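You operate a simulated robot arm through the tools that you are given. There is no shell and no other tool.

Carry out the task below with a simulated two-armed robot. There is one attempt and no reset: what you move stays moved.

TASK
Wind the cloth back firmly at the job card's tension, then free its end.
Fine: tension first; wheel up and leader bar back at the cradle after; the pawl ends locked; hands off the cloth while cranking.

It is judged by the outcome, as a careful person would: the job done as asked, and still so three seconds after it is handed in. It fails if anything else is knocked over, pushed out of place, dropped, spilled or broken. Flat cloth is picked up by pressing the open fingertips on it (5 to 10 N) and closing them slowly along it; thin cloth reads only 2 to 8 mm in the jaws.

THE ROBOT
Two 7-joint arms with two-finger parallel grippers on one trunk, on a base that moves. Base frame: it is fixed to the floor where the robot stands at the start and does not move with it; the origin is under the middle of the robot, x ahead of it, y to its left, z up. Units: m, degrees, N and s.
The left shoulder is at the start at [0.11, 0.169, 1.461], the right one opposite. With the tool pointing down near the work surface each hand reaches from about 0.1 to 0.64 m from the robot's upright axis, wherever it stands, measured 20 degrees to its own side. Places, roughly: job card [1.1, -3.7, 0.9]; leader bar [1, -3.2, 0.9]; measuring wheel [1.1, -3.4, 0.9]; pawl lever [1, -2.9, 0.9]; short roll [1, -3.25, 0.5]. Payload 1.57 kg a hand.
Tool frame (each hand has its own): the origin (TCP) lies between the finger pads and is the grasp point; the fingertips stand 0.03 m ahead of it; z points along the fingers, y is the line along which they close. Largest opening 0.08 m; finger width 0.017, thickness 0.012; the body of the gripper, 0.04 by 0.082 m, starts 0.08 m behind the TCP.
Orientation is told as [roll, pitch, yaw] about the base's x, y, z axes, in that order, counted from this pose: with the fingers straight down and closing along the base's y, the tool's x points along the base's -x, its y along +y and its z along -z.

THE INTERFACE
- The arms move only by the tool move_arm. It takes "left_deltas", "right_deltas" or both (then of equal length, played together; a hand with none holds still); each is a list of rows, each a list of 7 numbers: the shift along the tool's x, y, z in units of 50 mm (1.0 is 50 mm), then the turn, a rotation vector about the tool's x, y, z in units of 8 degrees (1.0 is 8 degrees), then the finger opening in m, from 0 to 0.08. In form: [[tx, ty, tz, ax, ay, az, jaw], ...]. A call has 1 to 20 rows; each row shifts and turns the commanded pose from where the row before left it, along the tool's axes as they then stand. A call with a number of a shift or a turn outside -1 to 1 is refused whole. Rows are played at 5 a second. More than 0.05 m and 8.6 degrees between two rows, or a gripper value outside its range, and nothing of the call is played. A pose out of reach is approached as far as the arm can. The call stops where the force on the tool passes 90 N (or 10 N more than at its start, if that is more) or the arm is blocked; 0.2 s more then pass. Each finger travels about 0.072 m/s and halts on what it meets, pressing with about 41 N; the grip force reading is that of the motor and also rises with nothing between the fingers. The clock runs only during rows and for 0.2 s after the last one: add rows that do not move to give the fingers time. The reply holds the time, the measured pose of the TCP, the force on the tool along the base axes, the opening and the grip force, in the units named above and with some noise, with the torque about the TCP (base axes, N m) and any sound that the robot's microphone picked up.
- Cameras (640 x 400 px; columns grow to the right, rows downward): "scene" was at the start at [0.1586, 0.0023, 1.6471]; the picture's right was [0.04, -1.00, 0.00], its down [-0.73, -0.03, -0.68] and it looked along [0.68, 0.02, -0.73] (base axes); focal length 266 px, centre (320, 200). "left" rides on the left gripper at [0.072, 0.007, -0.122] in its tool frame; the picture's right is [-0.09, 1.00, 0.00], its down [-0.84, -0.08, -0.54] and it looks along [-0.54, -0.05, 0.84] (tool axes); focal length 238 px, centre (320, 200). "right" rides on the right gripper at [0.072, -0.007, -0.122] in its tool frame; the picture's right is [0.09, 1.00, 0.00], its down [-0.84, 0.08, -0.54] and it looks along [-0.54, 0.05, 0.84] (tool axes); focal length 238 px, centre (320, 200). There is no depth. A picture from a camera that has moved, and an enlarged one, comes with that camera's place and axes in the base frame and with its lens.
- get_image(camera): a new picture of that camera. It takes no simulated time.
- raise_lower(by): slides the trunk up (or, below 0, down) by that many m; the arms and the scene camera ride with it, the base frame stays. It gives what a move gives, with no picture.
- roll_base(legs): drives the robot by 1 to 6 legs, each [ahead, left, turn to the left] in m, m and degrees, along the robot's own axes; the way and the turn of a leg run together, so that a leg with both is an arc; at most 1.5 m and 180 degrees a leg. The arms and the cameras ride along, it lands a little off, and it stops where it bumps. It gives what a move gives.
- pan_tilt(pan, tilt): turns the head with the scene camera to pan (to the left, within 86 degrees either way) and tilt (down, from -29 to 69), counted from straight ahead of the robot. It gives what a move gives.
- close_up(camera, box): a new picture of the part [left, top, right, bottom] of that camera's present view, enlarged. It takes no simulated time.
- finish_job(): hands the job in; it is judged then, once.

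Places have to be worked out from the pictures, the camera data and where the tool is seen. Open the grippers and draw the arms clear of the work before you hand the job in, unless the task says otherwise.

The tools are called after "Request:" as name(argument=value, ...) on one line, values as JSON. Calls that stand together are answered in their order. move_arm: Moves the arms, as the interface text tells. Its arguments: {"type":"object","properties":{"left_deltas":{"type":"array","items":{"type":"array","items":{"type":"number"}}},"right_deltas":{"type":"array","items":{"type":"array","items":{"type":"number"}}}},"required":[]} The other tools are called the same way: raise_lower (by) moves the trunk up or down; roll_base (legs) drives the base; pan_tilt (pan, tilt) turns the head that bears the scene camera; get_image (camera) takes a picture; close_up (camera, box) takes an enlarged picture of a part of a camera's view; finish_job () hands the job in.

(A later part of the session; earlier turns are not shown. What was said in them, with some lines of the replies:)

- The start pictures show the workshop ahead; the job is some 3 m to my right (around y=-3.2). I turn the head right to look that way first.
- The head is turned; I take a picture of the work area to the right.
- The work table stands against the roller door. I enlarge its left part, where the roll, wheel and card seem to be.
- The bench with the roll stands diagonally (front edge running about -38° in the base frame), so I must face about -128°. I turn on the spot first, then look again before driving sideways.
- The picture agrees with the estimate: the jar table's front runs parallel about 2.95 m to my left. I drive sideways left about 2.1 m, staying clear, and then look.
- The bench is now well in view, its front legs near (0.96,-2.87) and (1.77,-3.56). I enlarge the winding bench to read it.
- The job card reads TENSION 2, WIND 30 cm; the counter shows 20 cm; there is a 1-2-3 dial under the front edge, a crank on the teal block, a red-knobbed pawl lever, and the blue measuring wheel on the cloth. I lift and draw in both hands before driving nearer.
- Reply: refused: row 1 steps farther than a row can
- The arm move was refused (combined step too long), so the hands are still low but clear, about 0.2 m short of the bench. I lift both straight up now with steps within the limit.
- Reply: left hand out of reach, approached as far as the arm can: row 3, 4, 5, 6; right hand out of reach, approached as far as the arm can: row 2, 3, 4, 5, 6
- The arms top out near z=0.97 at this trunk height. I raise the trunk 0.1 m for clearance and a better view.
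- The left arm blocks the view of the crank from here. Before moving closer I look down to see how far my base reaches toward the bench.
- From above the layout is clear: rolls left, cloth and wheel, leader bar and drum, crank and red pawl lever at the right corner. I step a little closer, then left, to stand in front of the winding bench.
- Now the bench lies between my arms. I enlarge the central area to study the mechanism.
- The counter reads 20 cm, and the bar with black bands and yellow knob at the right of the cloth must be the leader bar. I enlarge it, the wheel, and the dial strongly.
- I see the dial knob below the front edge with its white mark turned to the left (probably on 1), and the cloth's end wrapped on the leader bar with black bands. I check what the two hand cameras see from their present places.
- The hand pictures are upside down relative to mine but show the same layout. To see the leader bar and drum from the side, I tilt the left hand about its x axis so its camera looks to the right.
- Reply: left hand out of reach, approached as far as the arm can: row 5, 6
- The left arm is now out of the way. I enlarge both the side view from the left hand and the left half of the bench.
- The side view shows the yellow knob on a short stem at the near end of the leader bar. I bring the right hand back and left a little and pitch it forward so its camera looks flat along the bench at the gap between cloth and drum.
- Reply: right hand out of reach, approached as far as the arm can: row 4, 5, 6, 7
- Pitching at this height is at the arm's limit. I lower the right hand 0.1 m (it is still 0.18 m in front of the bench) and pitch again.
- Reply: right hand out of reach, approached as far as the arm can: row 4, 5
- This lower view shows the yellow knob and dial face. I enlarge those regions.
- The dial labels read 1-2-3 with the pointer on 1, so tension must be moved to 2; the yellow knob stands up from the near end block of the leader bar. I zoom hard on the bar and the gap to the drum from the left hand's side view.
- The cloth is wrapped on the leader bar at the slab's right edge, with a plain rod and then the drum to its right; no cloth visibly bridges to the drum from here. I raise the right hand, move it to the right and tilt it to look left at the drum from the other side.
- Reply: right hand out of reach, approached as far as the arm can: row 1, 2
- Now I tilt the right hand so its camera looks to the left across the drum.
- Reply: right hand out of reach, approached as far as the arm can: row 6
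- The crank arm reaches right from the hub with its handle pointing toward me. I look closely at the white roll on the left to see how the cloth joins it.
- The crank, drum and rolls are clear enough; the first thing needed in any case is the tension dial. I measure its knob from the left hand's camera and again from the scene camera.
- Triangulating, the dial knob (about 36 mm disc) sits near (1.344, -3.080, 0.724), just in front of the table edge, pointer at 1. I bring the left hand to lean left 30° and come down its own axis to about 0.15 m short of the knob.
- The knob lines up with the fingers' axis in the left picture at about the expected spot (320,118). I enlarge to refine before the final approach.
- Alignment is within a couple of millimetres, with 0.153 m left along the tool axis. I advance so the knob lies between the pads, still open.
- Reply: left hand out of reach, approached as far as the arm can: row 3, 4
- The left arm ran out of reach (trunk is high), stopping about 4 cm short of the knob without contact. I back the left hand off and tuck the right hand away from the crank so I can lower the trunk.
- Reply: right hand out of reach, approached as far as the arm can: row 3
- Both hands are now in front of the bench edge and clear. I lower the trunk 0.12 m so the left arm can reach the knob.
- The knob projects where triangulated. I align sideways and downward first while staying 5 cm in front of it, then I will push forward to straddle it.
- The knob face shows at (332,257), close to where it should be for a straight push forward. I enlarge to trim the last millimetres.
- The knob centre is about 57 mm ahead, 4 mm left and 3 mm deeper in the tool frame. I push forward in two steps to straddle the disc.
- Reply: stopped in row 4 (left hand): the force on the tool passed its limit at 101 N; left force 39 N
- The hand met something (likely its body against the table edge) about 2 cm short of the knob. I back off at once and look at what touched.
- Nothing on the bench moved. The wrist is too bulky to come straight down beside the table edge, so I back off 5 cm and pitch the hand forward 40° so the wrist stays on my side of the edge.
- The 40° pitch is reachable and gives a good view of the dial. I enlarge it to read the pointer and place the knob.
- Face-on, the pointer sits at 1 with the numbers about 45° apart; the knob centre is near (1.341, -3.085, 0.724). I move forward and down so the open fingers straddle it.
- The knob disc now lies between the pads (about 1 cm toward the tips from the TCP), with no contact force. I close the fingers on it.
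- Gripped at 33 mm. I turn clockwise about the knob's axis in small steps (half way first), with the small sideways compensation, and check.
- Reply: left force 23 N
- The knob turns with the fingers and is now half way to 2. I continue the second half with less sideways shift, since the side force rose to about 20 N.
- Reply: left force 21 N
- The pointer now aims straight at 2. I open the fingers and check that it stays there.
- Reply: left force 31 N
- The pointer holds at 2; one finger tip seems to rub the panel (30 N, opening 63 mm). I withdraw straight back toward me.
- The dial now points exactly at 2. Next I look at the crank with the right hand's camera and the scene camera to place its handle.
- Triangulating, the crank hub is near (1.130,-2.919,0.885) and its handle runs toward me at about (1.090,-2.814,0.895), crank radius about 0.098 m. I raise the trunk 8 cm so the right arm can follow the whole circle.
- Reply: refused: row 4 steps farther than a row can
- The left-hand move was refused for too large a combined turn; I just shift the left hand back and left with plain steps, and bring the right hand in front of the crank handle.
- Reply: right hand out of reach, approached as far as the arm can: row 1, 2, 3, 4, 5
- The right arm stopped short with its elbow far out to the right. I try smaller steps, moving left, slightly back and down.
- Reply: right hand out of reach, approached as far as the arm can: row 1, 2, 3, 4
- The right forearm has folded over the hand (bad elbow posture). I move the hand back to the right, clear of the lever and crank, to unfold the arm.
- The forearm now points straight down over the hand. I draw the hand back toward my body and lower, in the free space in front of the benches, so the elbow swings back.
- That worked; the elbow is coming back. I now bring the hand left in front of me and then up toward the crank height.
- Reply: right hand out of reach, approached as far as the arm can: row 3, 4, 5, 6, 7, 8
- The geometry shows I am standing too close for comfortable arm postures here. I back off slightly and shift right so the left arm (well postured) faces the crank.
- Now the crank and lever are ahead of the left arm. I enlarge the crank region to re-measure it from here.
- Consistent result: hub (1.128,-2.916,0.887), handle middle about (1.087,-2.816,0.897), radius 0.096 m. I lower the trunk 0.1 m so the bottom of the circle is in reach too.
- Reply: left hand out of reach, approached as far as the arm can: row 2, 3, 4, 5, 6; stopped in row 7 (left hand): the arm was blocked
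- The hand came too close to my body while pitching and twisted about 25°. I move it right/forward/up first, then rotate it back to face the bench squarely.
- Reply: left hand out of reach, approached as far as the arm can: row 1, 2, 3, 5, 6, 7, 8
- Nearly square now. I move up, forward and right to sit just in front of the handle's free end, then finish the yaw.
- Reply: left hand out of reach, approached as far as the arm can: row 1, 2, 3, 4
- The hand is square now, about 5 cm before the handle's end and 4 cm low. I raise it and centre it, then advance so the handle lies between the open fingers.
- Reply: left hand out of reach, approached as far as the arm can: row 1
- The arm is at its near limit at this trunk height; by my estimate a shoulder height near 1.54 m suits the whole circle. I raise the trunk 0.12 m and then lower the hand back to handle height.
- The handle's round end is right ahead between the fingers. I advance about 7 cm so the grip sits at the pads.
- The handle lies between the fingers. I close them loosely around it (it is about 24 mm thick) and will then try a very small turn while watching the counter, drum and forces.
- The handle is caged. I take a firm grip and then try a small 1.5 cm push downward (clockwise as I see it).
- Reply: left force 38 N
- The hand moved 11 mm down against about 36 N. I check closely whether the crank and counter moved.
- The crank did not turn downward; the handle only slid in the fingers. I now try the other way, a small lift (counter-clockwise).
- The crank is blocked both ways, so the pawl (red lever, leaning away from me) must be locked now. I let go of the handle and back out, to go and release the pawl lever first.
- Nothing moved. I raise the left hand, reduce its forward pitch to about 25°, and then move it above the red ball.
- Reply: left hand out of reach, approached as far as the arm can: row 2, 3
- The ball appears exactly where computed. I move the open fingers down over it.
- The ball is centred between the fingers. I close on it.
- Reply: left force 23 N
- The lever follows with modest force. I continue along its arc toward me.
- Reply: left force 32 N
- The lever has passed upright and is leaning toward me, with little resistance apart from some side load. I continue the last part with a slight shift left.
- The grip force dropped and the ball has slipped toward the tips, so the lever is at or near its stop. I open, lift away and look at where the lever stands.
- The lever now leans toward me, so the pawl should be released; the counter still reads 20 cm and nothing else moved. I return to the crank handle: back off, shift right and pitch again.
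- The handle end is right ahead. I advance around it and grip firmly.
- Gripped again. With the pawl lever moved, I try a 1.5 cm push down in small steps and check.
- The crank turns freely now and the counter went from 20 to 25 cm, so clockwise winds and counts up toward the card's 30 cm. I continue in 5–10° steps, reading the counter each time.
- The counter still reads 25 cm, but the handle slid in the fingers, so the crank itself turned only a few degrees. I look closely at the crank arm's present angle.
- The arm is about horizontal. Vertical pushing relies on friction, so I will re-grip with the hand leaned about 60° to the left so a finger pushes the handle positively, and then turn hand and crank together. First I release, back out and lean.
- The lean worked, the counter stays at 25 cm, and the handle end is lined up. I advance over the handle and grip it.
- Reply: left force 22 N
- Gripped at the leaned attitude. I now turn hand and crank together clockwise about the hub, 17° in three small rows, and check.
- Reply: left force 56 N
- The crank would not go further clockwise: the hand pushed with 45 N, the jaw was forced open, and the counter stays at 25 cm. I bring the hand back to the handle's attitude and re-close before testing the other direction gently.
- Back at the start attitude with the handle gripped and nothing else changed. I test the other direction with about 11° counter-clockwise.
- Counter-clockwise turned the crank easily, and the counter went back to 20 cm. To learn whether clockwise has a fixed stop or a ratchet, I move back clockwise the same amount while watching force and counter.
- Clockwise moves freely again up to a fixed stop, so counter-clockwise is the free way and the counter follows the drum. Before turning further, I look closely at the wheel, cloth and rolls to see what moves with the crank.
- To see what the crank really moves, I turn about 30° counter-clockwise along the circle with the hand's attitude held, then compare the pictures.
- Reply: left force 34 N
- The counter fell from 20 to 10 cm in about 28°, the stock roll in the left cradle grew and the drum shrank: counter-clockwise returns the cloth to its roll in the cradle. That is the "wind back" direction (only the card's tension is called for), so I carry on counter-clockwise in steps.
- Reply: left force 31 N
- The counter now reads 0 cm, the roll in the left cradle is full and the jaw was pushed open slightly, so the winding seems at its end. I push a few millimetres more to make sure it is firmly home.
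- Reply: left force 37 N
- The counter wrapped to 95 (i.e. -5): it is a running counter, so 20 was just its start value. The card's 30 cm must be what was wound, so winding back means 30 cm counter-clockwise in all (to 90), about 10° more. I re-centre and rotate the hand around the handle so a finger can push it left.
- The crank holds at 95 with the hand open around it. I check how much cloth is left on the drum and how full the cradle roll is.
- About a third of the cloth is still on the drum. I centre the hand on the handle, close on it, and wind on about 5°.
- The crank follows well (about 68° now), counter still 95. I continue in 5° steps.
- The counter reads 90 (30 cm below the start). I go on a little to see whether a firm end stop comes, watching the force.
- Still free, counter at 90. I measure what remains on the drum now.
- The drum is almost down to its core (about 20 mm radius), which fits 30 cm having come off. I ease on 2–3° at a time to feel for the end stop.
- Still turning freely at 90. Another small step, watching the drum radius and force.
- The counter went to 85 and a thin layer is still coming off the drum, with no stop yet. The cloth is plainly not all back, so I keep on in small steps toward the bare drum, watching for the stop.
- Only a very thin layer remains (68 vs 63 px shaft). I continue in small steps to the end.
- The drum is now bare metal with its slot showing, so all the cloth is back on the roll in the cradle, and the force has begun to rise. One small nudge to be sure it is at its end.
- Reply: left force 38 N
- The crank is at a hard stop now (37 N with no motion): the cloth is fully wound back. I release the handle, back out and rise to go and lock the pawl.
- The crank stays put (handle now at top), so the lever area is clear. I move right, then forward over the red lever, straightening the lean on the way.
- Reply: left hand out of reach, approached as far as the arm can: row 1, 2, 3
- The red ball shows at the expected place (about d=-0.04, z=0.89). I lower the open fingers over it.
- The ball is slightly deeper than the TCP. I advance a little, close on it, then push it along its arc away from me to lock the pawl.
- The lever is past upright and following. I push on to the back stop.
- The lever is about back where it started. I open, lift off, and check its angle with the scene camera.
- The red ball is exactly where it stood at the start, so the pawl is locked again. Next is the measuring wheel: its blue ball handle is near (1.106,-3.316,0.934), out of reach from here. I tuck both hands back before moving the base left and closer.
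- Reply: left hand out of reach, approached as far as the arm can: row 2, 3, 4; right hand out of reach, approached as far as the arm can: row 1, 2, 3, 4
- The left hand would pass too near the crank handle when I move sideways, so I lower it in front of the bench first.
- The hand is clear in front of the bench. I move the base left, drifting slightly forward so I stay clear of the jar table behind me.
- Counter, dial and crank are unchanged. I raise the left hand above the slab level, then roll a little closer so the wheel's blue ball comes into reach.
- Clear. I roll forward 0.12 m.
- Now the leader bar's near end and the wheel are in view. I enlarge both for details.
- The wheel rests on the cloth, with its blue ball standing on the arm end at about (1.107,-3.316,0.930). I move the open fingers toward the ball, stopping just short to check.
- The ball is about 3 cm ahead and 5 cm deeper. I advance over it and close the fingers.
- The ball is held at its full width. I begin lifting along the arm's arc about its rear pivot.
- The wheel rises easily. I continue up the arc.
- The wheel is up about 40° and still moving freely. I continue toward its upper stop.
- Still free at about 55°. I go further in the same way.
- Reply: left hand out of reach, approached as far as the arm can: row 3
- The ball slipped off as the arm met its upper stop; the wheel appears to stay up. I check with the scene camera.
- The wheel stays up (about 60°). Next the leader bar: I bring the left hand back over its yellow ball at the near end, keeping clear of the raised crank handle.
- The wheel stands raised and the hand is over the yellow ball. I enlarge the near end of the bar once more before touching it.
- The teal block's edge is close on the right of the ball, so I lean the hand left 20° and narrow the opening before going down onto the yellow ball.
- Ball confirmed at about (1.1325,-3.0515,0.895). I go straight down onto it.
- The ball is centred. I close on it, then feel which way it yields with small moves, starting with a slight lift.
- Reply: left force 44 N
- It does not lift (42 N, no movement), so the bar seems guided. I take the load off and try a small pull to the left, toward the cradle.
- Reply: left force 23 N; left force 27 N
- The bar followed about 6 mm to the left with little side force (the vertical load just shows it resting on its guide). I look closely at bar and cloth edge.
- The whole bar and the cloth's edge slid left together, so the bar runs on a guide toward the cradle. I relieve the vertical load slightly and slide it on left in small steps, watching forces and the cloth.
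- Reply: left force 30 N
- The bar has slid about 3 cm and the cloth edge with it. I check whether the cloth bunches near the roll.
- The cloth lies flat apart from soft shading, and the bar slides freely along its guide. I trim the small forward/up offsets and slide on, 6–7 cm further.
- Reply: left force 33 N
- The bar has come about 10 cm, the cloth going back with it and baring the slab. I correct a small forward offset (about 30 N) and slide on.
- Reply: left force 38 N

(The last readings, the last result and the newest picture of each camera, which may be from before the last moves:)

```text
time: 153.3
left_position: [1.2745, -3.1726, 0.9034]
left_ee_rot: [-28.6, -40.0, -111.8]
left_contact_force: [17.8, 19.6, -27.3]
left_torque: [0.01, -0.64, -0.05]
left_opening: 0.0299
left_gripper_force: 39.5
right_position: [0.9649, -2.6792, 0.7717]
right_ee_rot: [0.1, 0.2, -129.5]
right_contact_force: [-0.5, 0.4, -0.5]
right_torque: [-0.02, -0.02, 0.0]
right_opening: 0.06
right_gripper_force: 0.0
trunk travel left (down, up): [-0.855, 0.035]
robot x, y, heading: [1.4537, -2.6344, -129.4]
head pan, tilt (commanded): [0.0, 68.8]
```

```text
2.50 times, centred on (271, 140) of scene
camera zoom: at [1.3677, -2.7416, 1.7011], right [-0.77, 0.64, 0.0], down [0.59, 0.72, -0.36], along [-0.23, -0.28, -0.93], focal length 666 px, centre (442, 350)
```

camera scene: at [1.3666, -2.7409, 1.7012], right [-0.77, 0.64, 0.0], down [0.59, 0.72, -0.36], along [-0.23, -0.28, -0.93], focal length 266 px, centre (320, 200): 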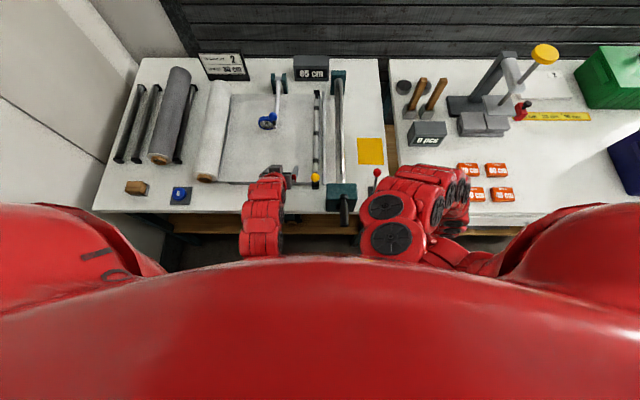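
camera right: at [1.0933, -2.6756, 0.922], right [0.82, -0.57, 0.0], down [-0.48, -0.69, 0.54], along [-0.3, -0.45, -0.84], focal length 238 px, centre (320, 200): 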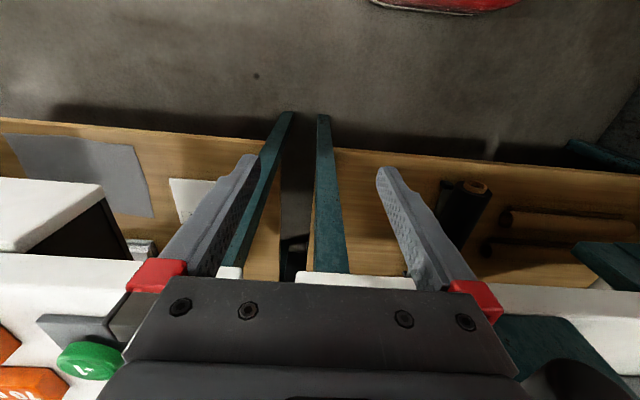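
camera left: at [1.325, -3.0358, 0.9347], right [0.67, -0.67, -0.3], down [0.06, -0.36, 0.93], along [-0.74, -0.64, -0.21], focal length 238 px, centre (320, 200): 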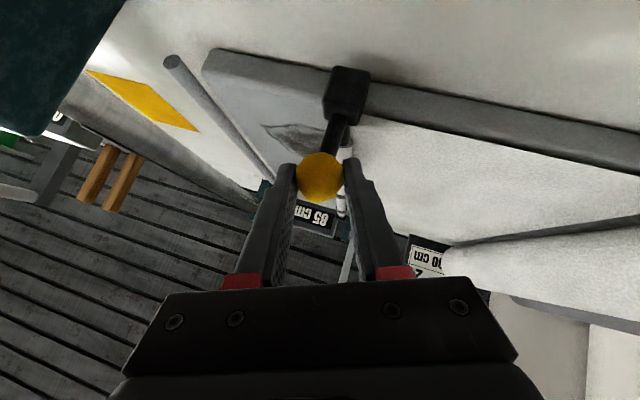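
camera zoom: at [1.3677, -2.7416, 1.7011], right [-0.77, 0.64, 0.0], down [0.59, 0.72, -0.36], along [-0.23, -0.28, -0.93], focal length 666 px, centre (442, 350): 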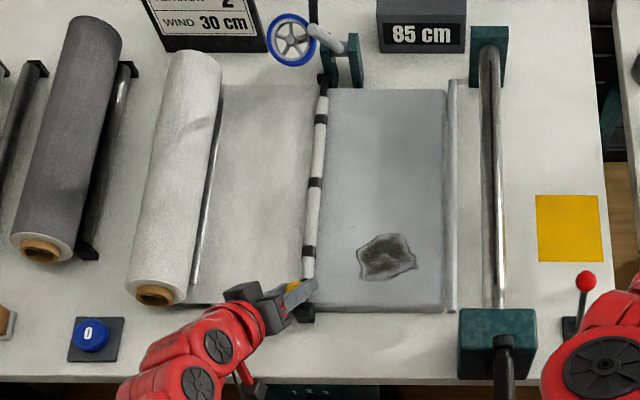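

Sliding well. I correct a few millimetres (back and down) and continue.

Request:
move_arm(left_deltas=[[0.09, 0.02, -0.012, 0, 0, 0, 0.02], [-0.087, 0.33, -0.0995, 0, 0, 0, 0.02], [-0.087, 0.33, -0.0995, 0, 0, 0, 0.02], [-0.087, 0.33, -0.0995, 0, 0, 0, 0.02], [0, 0, 0, 0, 0, 0, 0.02]])

Request:
close_up(camera="scene", box=[180, 60, 362, 220])

Request:
get_image(camera="left")

```text
time: 154.5
left_position: [1.3134, -3.2068, 0.9005]
left_ee_rot: [-28.5, -40.4, -111.7]
left_contact_force: [-3.7, -5.9, 1.2]
left_torque: [-0.34, -0.02, -0.03]
left_opening: 0.03
left_gripper_force: 39.1
right_position: [0.9645, -2.6787, 0.7721]
right_ee_rot: [0.2, 0.4, -129.5]
right_contact_force: [0.6, -0.6, 0.5]
right_torque: [-0.03, 0.0, 0.02]
right_opening: 0.0601
right_gripper_force: 0.0
trunk travel left (down, up): [-0.855, 0.035]
robot x, y, heading: [1.4522, -2.632, -129.6]
head pan, tilt (commanded): [0.0, 68.8]
```

```text
2.50 times, centred on (271, 140) of scene
camera zoom: at [1.3649, -2.743, 1.7012], right [-0.77, 0.64, 0.0], down [0.59, 0.72, -0.36], along [-0.23, -0.28, -0.93], focal length 666 px, centre (442, 350)
```

zoom: 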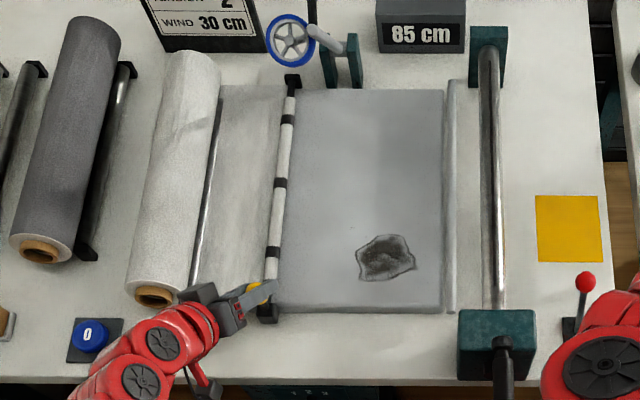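

```text
taken
camera left: at [1.4193, -3.1165, 0.935], right [0.67, -0.68, -0.3], down [0.07, -0.35, 0.93], along [-0.74, -0.65, -0.19], focal length 238 px, centre (320, 200)
```

left: 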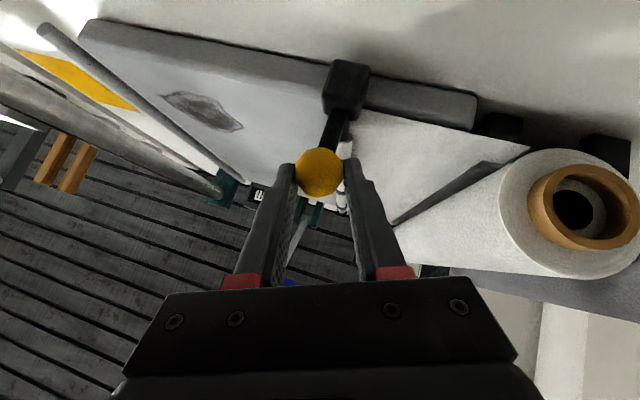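

Forces are small. The bar is near the slab's left end now; I continue in 1 cm steps and watch the clearance to the roll.

Request:
move_arm(left_deltas=[[-0.0485, 0.186, -0.055, 0, 0, 0, 0.02], [-0.0485, 0.186, -0.055, 0, 0, 0, 0.02], [0, 0, 0, 0, 0, 0, 0.02]])

Request:
close_up(camera="scene", box=[180, 60, 340, 220])

Request:
get_image(camera="left")

```text
time: 155.3
left_position: [1.329, -3.219, 0.9017]
left_ee_rot: [-28.6, -40.5, -111.9]
left_contact_force: [-16.7, -19.1, 16.8]
left_torque: [-0.37, 0.04, -0.16]
left_opening: 0.0299
left_gripper_force: 39.8
right_position: [0.9636, -2.6802, 0.7712]
right_ee_rot: [0.4, 0.4, -129.5]
right_contact_force: [0.0, -0.3, -0.5]
right_torque: [-0.06, -0.03, 0.01]
right_opening: 0.0601
right_gripper_force: 0.0
trunk travel left (down, up): [-0.855, 0.035]
robot x, y, heading: [1.4568, -2.6384, -129.8]
head pan, tilt (commanded): [0.0, 68.8]
```

```text
2.50 times, centred on (260, 140) of scene
camera zoom: at [1.363, -2.7432, 1.7011], right [-0.77, 0.64, 0.0], down [0.59, 0.72, -0.36], along [-0.23, -0.28, -0.93], focal length 666 px, centre (470, 350)
```

zoom: 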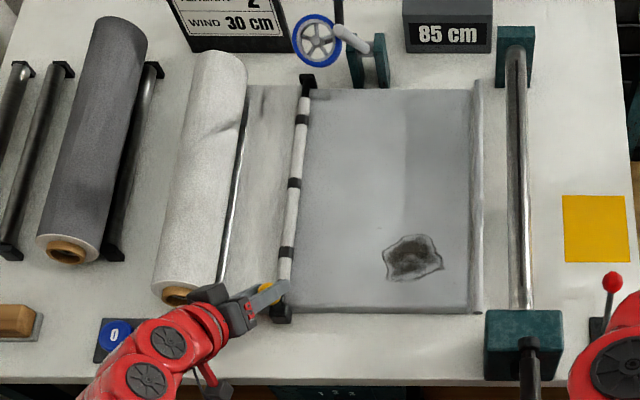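

```text
taken
camera left: at [1.4346, -3.1293, 0.9352], right [0.67, -0.68, -0.3], down [0.06, -0.35, 0.93], along [-0.74, -0.65, -0.19], focal length 238 px, centre (320, 200)
```

left: 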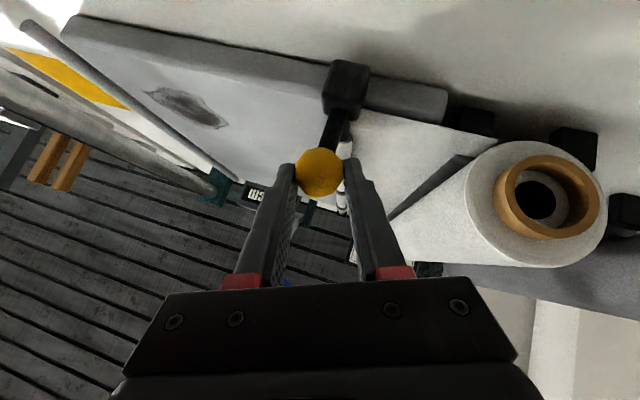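

Still sliding with no resistance along the guide. I correct slightly forward/up and go on.

Request:
move_arm(left_deltas=[[-0.07, -0.014, 0.01, 0, 0, 0, 0.02], [-0.0485, 0.186, -0.055, 0, 0, 0, 0.02], [-0.0485, 0.186, -0.055, 0, 0, 0, 0.02], [0, 0, 0, 0, 0, 0, 0.02]])

Request:
close_up(camera="scene", box=[180, 60, 340, 220])

Request:
get_image(camera="left")

```text
time: 156.3
left_position: [1.345, -3.232, 0.9028]
left_ee_rot: [-28.4, -40.2, -111.9]
left_contact_force: [-6.1, -7.1, 14.1]
left_torque: [-0.2, -0.36, -0.12]
left_opening: 0.0301
left_gripper_force: 38.8
right_position: [0.9641, -2.6783, 0.7709]
right_ee_rot: [0.2, 0.3, -129.5]
right_contact_force: [-0.1, 0.2, 0.9]
right_torque: [-0.01, 0.0, 0.04]
right_opening: 0.0598
right_gripper_force: 0.1
trunk travel left (down, up): [-0.855, 0.035]
robot x, y, heading: [1.4552, -2.6358, -129.5]
head pan, tilt (commanded): [0.0, 68.8]
```

```text
2.50 times, centred on (260, 140) of scene
camera zoom: at [1.365, -2.7412, 1.7011], right [-0.77, 0.64, 0.0], down [0.59, 0.72, -0.36], along [-0.23, -0.28, -0.93], focal length 666 px, centre (470, 350)
```

zoom: 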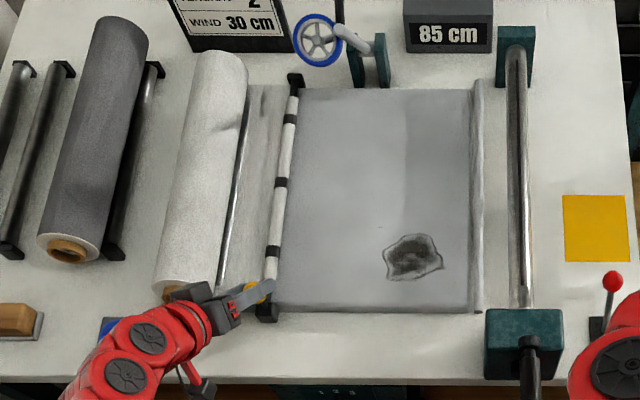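

```text
taken
camera left: at [1.4502, -3.1424, 0.9357], right [0.67, -0.68, -0.3], down [0.06, -0.36, 0.93], along [-0.74, -0.65, -0.2], focal length 238 px, centre (320, 200)
```

left: 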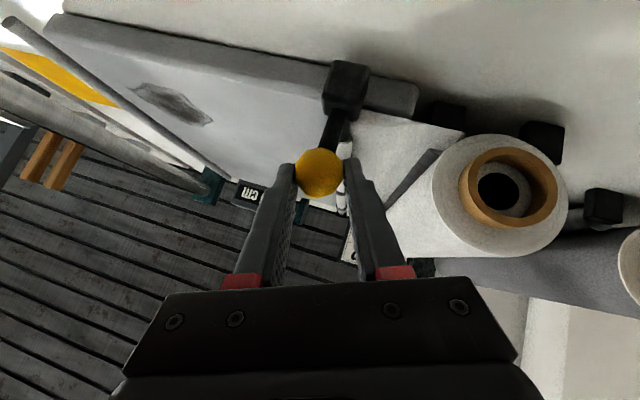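

A few centimetres remain to the cradle's rail. I continue in 1 cm steps.

Request:
move_arm(left_deltas=[[-0.0485, 0.186, -0.055, 0, 0, 0, 0.02], [0, 0, 0, 0, 0, 0, 0.02]])

Request:
get_image(camera="left")

Request:
close_up(camera="scene", box=[200, 60, 300, 200])

```text
time: 156.9
left_position: [1.3531, -3.239, 0.9031]
left_ee_rot: [-28.5, -40.2, -111.9]
left_contact_force: [-6.5, -8.0, 12.0]
left_torque: [-0.29, 0.04, 0.09]
left_opening: 0.0303
left_gripper_force: 39.1
right_position: [0.964, -2.6774, 0.7714]
right_ee_rot: [0.3, 0.3, -129.5]
right_contact_force: [-0.4, -0.2, 0.2]
right_torque: [-0.01, -0.02, -0.01]
right_opening: 0.0598
right_gripper_force: 0.0
trunk travel left (down, up): [-0.855, 0.035]
robot x, y, heading: [1.4572, -2.6365, -129.6]
head pan, tilt (commanded): [0.0, 68.8]
```

```text
taken
camera left: at [1.4578, -3.1488, 0.9358], right [0.67, -0.68, -0.3], down [0.06, -0.36, 0.93], along [-0.74, -0.65, -0.2], focal length 238 px, centre (320, 200)
```

left: 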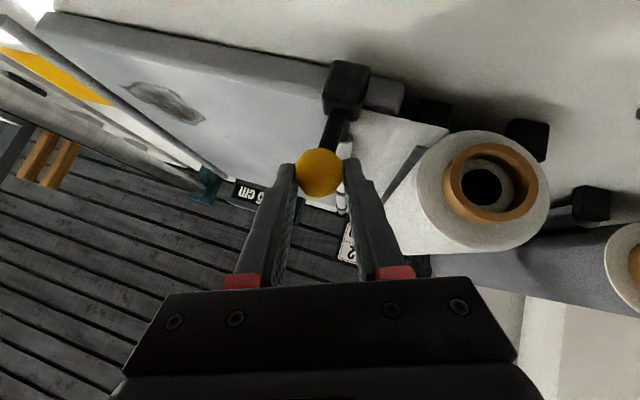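

```text
2.86 times, centred on (250, 130) of scene
camera zoom: at [1.3649, -2.7415, 1.701], right [-0.77, 0.64, 0.0], down [0.59, 0.72, -0.36], along [-0.23, -0.28, -0.93], focal length 761 px, centre (520, 400)
```

zoom: 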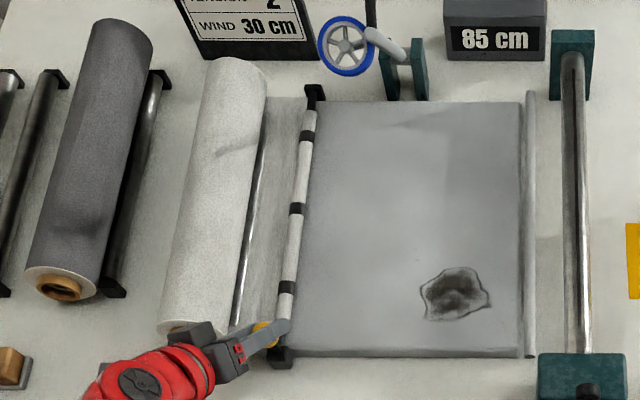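

Still free, bar nearly at the slab's left end. Another centimetre.

Request:
move_arm(left_deltas=[[-0.0485, 0.186, -0.055, 0, 0, 0, 0.02], [0, 0, 0, 0, 0, 0, 0.02]])

Request:
get_image(camera="left")

Request:
close_up(camera="scene", box=[200, 60, 300, 200])

```text
time: 157.5
left_position: [1.358, -3.2441, 0.9029]
left_ee_rot: [-28.5, -40.1, -111.9]
left_contact_force: [-5.6, -3.8, 15.6]
left_torque: [-0.06, -0.01, -0.13]
left_opening: 0.03
left_gripper_force: 39.6
right_position: [0.9643, -2.6787, 0.7709]
right_ee_rot: [0.3, 0.2, -129.6]
right_contact_force: [-0.2, -0.3, 0.2]
right_torque: [0.01, -0.03, 0.02]
right_opening: 0.0599
right_gripper_force: 0.1
trunk travel left (down, up): [-0.855, 0.035]
robot x, y, heading: [1.4541, -2.6404, -129.7]
head pan, tilt (commanded): [0.0, 68.8]
```

```text
taken
camera left: at [1.4644, -3.1543, 0.9356], right [0.67, -0.68, -0.3], down [0.06, -0.36, 0.93], along [-0.74, -0.64, -0.2], focal length 238 px, centre (320, 200)
```

left: 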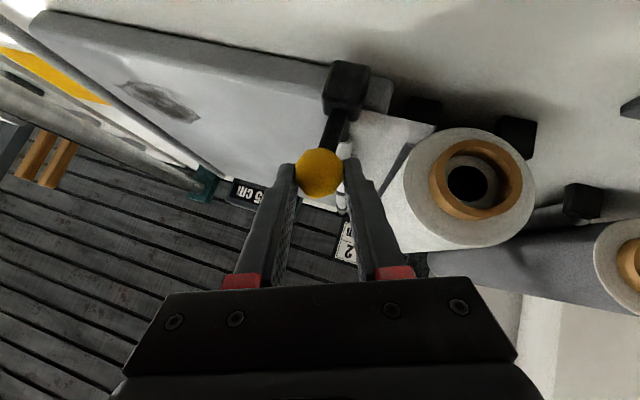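

```text
2.86 times, centred on (250, 130) of scene
camera zoom: at [1.3651, -2.7406, 1.7011], right [-0.77, 0.64, 0.0], down [0.59, 0.72, -0.36], along [-0.23, -0.28, -0.93], focal length 761 px, centre (520, 400)
```

zoom: 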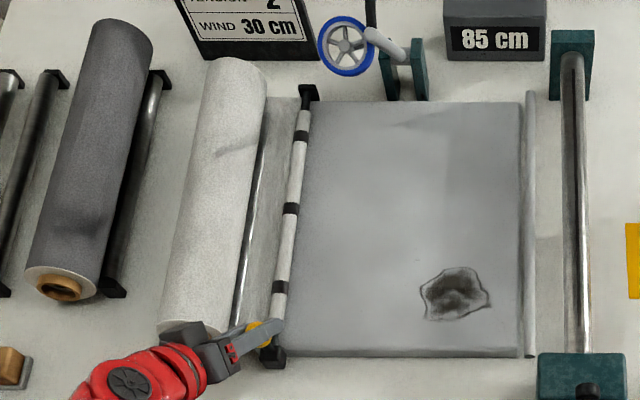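

Still moving freely; the near block approaches the cradle's black end cap. I go on in smaller steps to feel the stop.

Request:
move_arm(left_deltas=[[-0.0485, 0.186, -0.055, 0, 0, 0, 0.02], [0, 0, 0, 0, 0, 0, 0.02]])

Request:
move_arm(left_deltas=[[-0.0485, 0.186, -0.055, 0, 0, 0, 0.02], [0, 0, 0, 0, 0, 0, 0.02]])

Request:
get_image(camera="left")

Request:
close_up(camera="scene", box=[200, 60, 300, 200])

```text
time: 158.1
left_position: [1.3683, -3.2527, 0.903]
left_ee_rot: [-28.4, -40.0, -111.8]
left_contact_force: [-6.1, -7.0, 10.1]
left_torque: [-0.28, -0.07, 0.03]
left_opening: 0.03
left_gripper_force: 39.5
right_position: [0.9635, -2.6787, 0.7718]
right_ee_rot: [0.3, 0.3, -129.4]
right_contact_force: [-0.8, -0.8, -0.3]
right_torque: [0.01, 0.04, 0.01]
right_opening: 0.06
right_gripper_force: 0.2
trunk travel left (down, up): [-0.855, 0.035]
robot x, y, heading: [1.4515, -2.6354, -129.6]
head pan, tilt (commanded): [0.0, 68.8]
```

```text
time: 158.7
left_position: [1.3707, -3.2542, 0.9021]
left_ee_rot: [-28.6, -40.0, -112.1]
left_contact_force: [-20.7, 11.8, 1.3]
left_torque: [0.01, -0.09, -0.03]
left_opening: 0.03
left_gripper_force: 39.1
right_position: [0.963, -2.6769, 0.7703]
right_ee_rot: [0.4, 0.3, -129.5]
right_contact_force: [0.2, 0.0, -0.1]
right_torque: [-0.01, 0.01, -0.01]
right_opening: 0.0601
right_gripper_force: 0.1
trunk travel left (down, up): [-0.855, 0.035]
robot x, y, heading: [1.4536, -2.6372, -129.7]
head pan, tilt (commanded): [0.0, 68.8]
```

```text
taken
camera left: at [1.4768, -3.165, 0.936], right [0.67, -0.68, -0.31], down [0.06, -0.36, 0.93], along [-0.74, -0.64, -0.2], focal length 238 px, centre (320, 200)
```

left: 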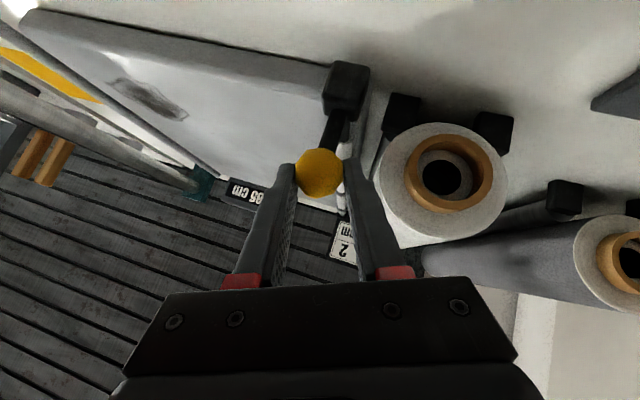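

```text
2.86 times, centred on (250, 130) of scene
camera zoom: at [1.3619, -2.7393, 1.7009], right [-0.77, 0.64, 0.0], down [0.59, 0.72, -0.36], along [-0.23, -0.28, -0.93], focal length 761 px, centre (520, 400)
```

zoom: 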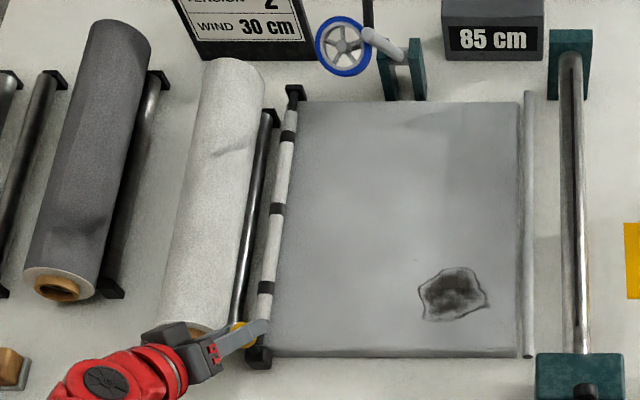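

The bar has met its stop at the cradle end (about 23 N), and no cloth spans between bar and roll any more. I look closely at the bar and roll.

Request:
close_up(camera="scene", box=[225, 80, 285, 140])

Request:
close_up(camera="scene", box=[225, 130, 285, 190])

Request:
close_up(camera="left", box=[300, 40, 460, 240])

```text
6.67 times, centred on (255, 110) of scene
camera zoom: at [1.3619, -2.7393, 1.7009], right [-0.77, 0.64, 0.0], down [0.59, 0.72, -0.36], along [-0.23, -0.28, -0.93], focal length 1776 px, centre (753, 800)
```

zoom: 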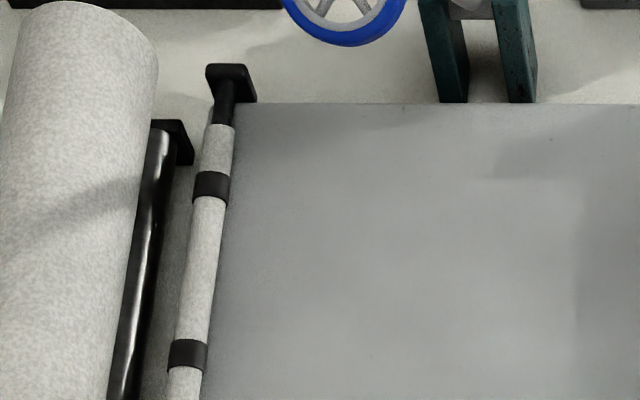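

```text
6.67 times, centred on (255, 160) of scene
camera zoom: at [1.3619, -2.7393, 1.7009], right [-0.77, 0.64, 0.0], down [0.59, 0.72, -0.36], along [-0.23, -0.28, -0.93], focal length 1776 px, centre (753, 467)
```

zoom: 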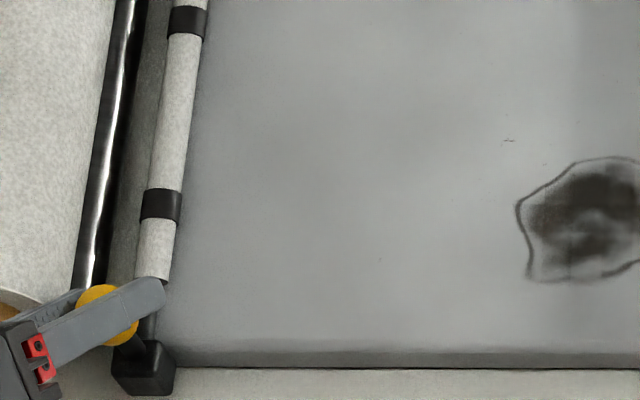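

```text
2.00 times, centred on (380, 140) of left
camera zoom: at [1.4768, -3.165, 0.936], right [0.67, -0.68, -0.31], down [0.06, -0.36, 0.93], along [-0.74, -0.64, -0.2], focal length 477 px, centre (200, 320)
```

zoom: 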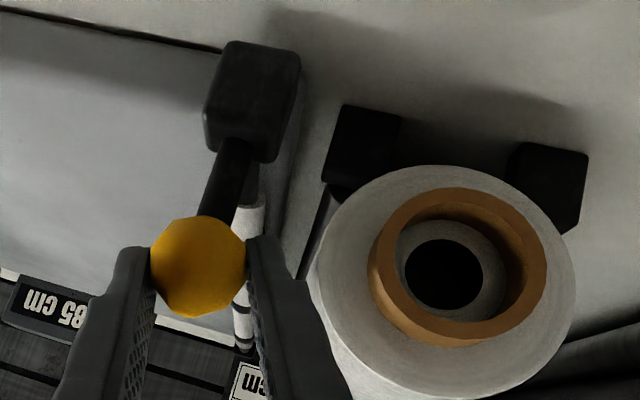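

The bar is at its stop by the cradle and the cloth is entirely on the roll; there is about 1.5 cm between my finger and the roll. I open just a little and withdraw straight back so as not to drag the bar.

Request:
move_arm(left_deltas=[[0, 0, 0, 0, 0, 0, 0.036], [0, 0, 0, 0, 0, 0, 0.042], [0.3, -0.012, -0.28, 0, 0, 0, 0.042], [0.4, -0.016, -0.375, 0, 0, 0, 0.042], [0.4, -0.016, -0.375, 0, 0, 0, 0.042], [0.4, -0.016, -0.375, 0, 0, 0, 0.042], [0, 0, 0, 0, 0, 0, 0.042]])

Request:
get_image(camera="left")

Request:
close_up(camera="scene", box=[180, 60, 340, 220])

```text
time: 160.3
left_position: [1.4405, -3.1795, 0.9037]
left_ee_rot: [-28.5, -40.1, -111.9]
left_contact_force: [-0.8, -0.8, -0.2]
left_torque: [-0.01, -0.02, -0.01]
left_opening: 0.0422
left_gripper_force: 0.0
right_position: [0.9641, -2.6779, 0.7707]
right_ee_rot: [0.2, 0.2, -129.5]
right_contact_force: [1.0, -0.8, 0.2]
right_torque: [0.01, -0.01, 0.0]
right_opening: 0.06
right_gripper_force: 0.0
trunk travel left (down, up): [-0.855, 0.035]
robot x, y, heading: [1.4532, -2.6396, -129.7]
head pan, tilt (commanded): [0.0, 68.8]
```

```text
taken
camera left: at [1.5459, -3.0885, 0.9359], right [0.67, -0.68, -0.3], down [0.06, -0.36, 0.93], along [-0.74, -0.64, -0.2], focal length 238 px, centre (320, 200)
```

left: 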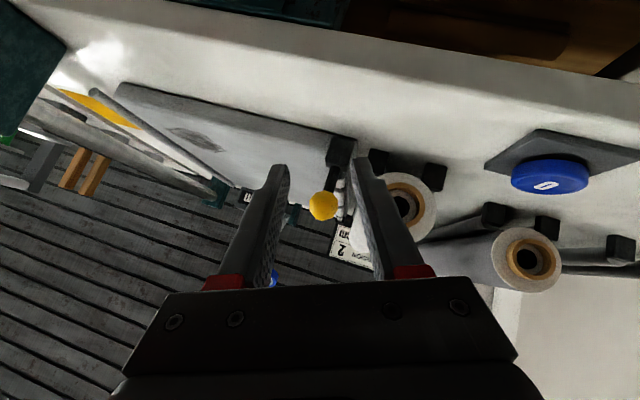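

```text
2.50 times, centred on (260, 140) of scene
camera zoom: at [1.3655, -2.7423, 1.701], right [-0.77, 0.64, 0.0], down [0.59, 0.72, -0.36], along [-0.23, -0.28, -0.93], focal length 666 px, centre (470, 350)
```

zoom: 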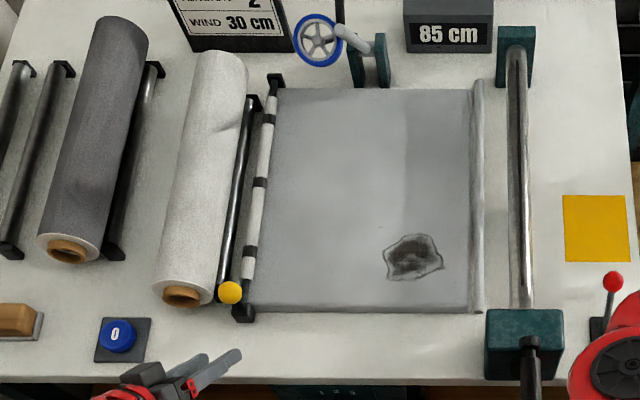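

The hand is clear and the bar stays at the cradle end. I inspect the gap between roll and bar for how the cloth's end lies.

Request:
close_up(camera="scene", box=[240, 80, 280, 105])

Request:
close_up(camera="scene", box=[236, 125, 300, 195])

Request:
close_up(camera="left", box=[290, 120, 460, 280])

```text
16.00 times, centred on (260, 92) of scene
camera zoom: at [1.3655, -2.7423, 1.701], right [-0.77, 0.64, 0.0], down [0.59, 0.72, -0.36], along [-0.23, -0.28, -0.93], focal length 4262 px, centre (1280, 1920)
```

zoom: 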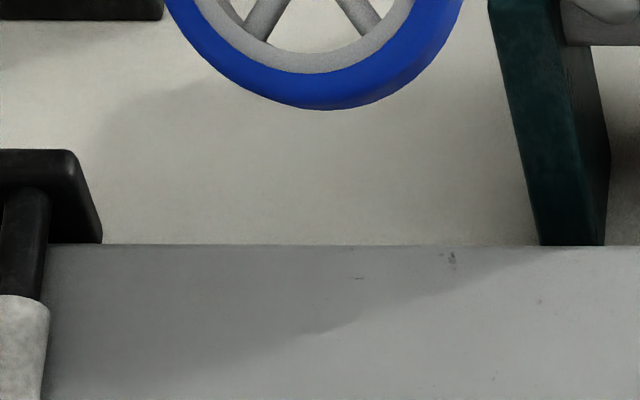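

```text
5.71 times, centred on (268, 160) of scene
camera zoom: at [1.3655, -2.7423, 1.701], right [-0.77, 0.64, 0.0], down [0.59, 0.72, -0.36], along [-0.23, -0.28, -0.93], focal length 1522 px, centre (617, 429)
```

zoom: 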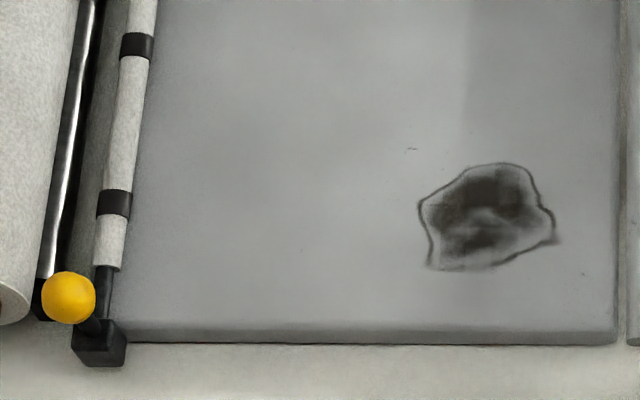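

```text
2.50 times, centred on (375, 200) of left
camera zoom: at [1.5459, -3.0885, 0.9359], right [0.67, -0.68, -0.3], down [0.06, -0.36, 0.93], along [-0.74, -0.64, -0.2], focal length 596 px, centre (182, 200)
```

zoom: 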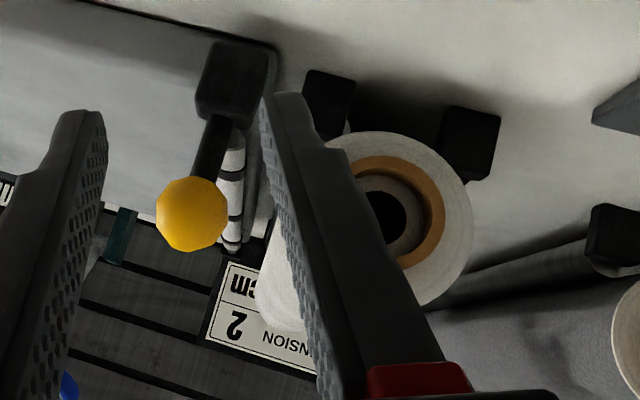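

Everything has gone with the roll; the bar rests at its home stop beside the cradle. I open the grippers and roll back 0.12 m to draw the arms clear, then verify all items.

Request:
roll_base(legs=[[-0.11, 0, 0]])

Request:
move_arm(left_deltas=[[0, 0, 0, 0, 0, 0, 0.08], [0, 0, 0, 0, 0, 0, 0.08]], right_deltas=[[0, 0, 0, 0, 0, 0, 0.08], [0, 0, 0, 0, 0, 0, 0.08]])

Request:
get_image(camera="scene")

Request:
close_up(camera="scene", box=[150, 30, 400, 200])

```text
time: 161.5
left_position: [1.5098, -3.0948, 0.902]
left_ee_rot: [-28.6, -40.1, -111.9]
left_contact_force: [0.6, -0.1, 0.3]
left_torque: [0.0, -0.02, -0.03]
left_opening: 0.042
left_gripper_force: 0.1
right_position: [1.0334, -2.5942, 0.7703]
right_ee_rot: [0.2, 0.3, -129.5]
right_contact_force: [-0.8, 0.7, -0.1]
right_torque: [0.01, 0.0, -0.02]
right_opening: 0.0601
right_gripper_force: 0.1
trunk travel left (down, up): [-0.855, 0.035]
robot x, y, heading: [1.5233, -2.552, -129.3]
head pan, tilt (commanded): [0.0, 68.8]
```

```text
time: 162.1
left_position: [1.5101, -3.0948, 0.9028]
left_ee_rot: [-28.5, -40.1, -111.7]
left_contact_force: [0.0, 1.2, -0.5]
left_torque: [0.0, -0.01, 0.01]
left_opening: 0.0798
left_gripper_force: 0.2
right_position: [1.0335, -2.5934, 0.7719]
right_ee_rot: [0.3, 0.3, -129.5]
right_contact_force: [0.5, 0.1, 0.4]
right_torque: [0.0, 0.0, 0.01]
right_opening: 0.0802
right_gripper_force: 0.1
trunk travel left (down, up): [-0.855, 0.035]
robot x, y, heading: [1.5221, -2.5521, -129.4]
head pan, tilt (commanded): [0.0, 68.8]
```

```text
taken
camera scene: at [1.4356, -2.6575, 1.7011], right [-0.77, 0.64, 0.0], down [0.59, 0.72, -0.36], along [-0.23, -0.28, -0.93], focal length 266 px, centre (320, 200)
```

scene: 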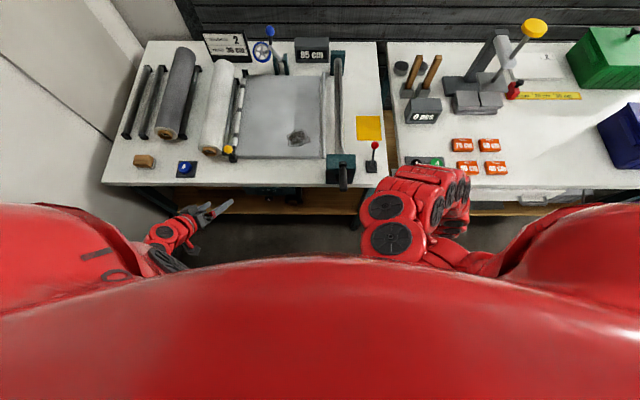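

```text
2.35 times, centred on (275, 115) of scene
camera zoom: at [1.4356, -2.6575, 1.7011], right [-0.77, 0.64, 0.0], down [0.59, 0.72, -0.36], along [-0.23, -0.28, -0.93], focal length 627 px, centre (426, 400)
```

zoom: 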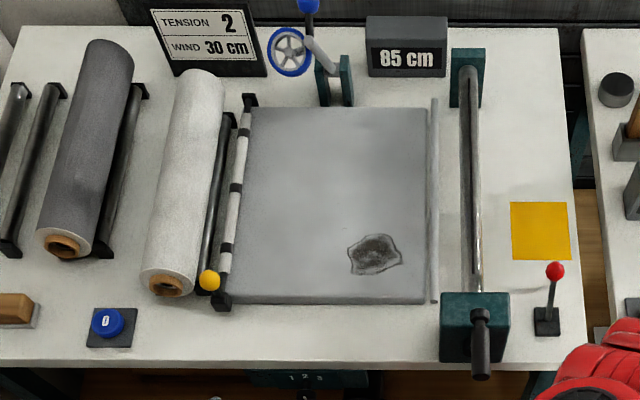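

All items look right from here. I take close-ups of the bar, roll, wheel and lever for a last check before handing in.

Request:
close_up(camera="scene", box=[200, 60, 264, 110])

Request:
close_up(camera="scene", box=[196, 110, 260, 165])

Request:
close_up(camera="left", box=[300, 100, 500, 250])

Request:
close_up(camera="scene", box=[320, 120, 400, 200])

```text
8.00 times, centred on (232, 85) of scene
camera zoom: at [1.4356, -2.6575, 1.7011], right [-0.77, 0.64, 0.0], down [0.59, 0.72, -0.36], along [-0.23, -0.28, -0.93], focal length 2131 px, centre (1024, 1120)
```

zoom: 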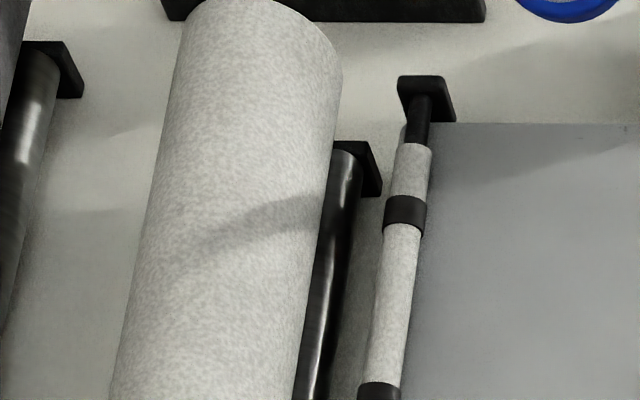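

```text
7.27 times, centred on (228, 138) of scene
camera zoom: at [1.4356, -2.6575, 1.7011], right [-0.77, 0.64, 0.0], down [0.59, 0.72, -0.36], along [-0.23, -0.28, -0.93], focal length 1937 px, centre (989, 654)
```

zoom: 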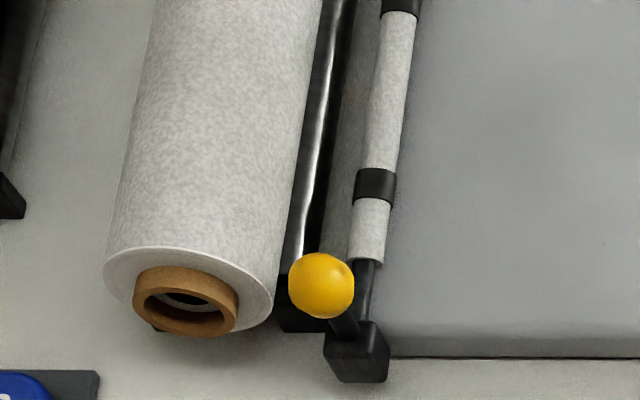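

```text
2.67 times, centred on (400, 175) of left
camera zoom: at [1.6156, -3.0044, 0.9362], right [0.67, -0.68, -0.3], down [0.06, -0.36, 0.93], along [-0.74, -0.64, -0.2], focal length 636 px, centre (107, 267)
```

zoom: 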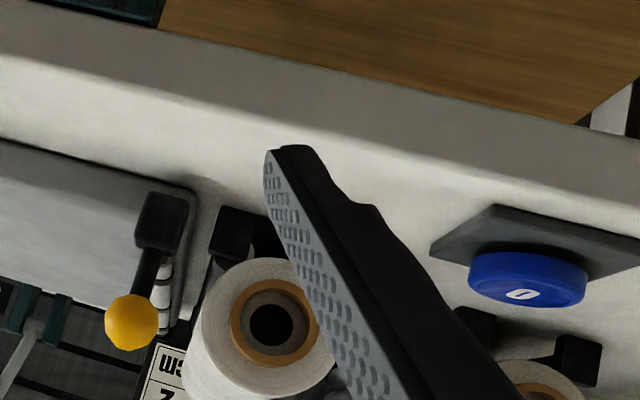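

```text
5.00 times, centred on (360, 160) of scene
camera zoom: at [1.4356, -2.6575, 1.7011], right [-0.77, 0.64, 0.0], down [0.59, 0.72, -0.36], along [-0.23, -0.28, -0.93], focal length 1332 px, centre (120, 400)
```

zoom: 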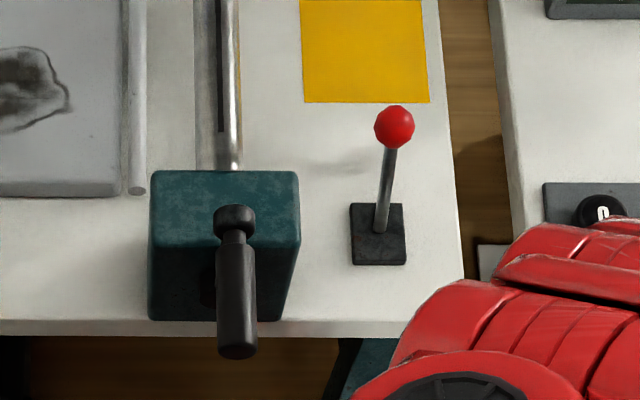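

The dial is on 2 and the cloth is fully wound onto the roll in the cradle. Its end is clear of the drum, the wheel is up and the leader bar is at its cradle stop. The pawl lever is back in its locked position, and both grippers are open and clear. I hand the job in.

Request:
finish_job()

```text
The job is handed in.
```

I've handed the job in. I wasn't shown the verdict, so I can't say whether it passed.

- **Tension:** I turned the dial from 1 to 2, as on the job card, before any cranking. It still reads 2.
- **Winding:** I released the pawl and wound the cloth off the drum onto the roll in the left cradle. I stopped when the drum was bare and the crank met a hard stop. Early on I turned the crank the wrong way by a few degrees, against a stop, before finding the right direction.
- **Cloth end:** With the drum bare, sliding the leader bar left carried the cloth's end away from the drum. By the time the bar reached its stop beside the cradle, no cloth was left between it and the roll. I took that as the end being free, since I found no separate clamp to release.
- **Wheel and pawl:** The measuring wheel is raised and stays up. The pawl lever is back where it stood at the start, when it held the crank locked.
- **Hands and surroundings:** My hands were off the cloth during cranking. The left hand once pressed hard against the table edge (about 100 N) and was backed off at once. Nothing appeared to be displaced.

**Length:** the card also says "WIND 30 cm". I took "wind the cloth back" to mean all of it, so I went to the bare drum, which was about 35 cm by the counter (20 down past zero to 85). If exactly 30 cm was meant, I overshot by about 5 cm.
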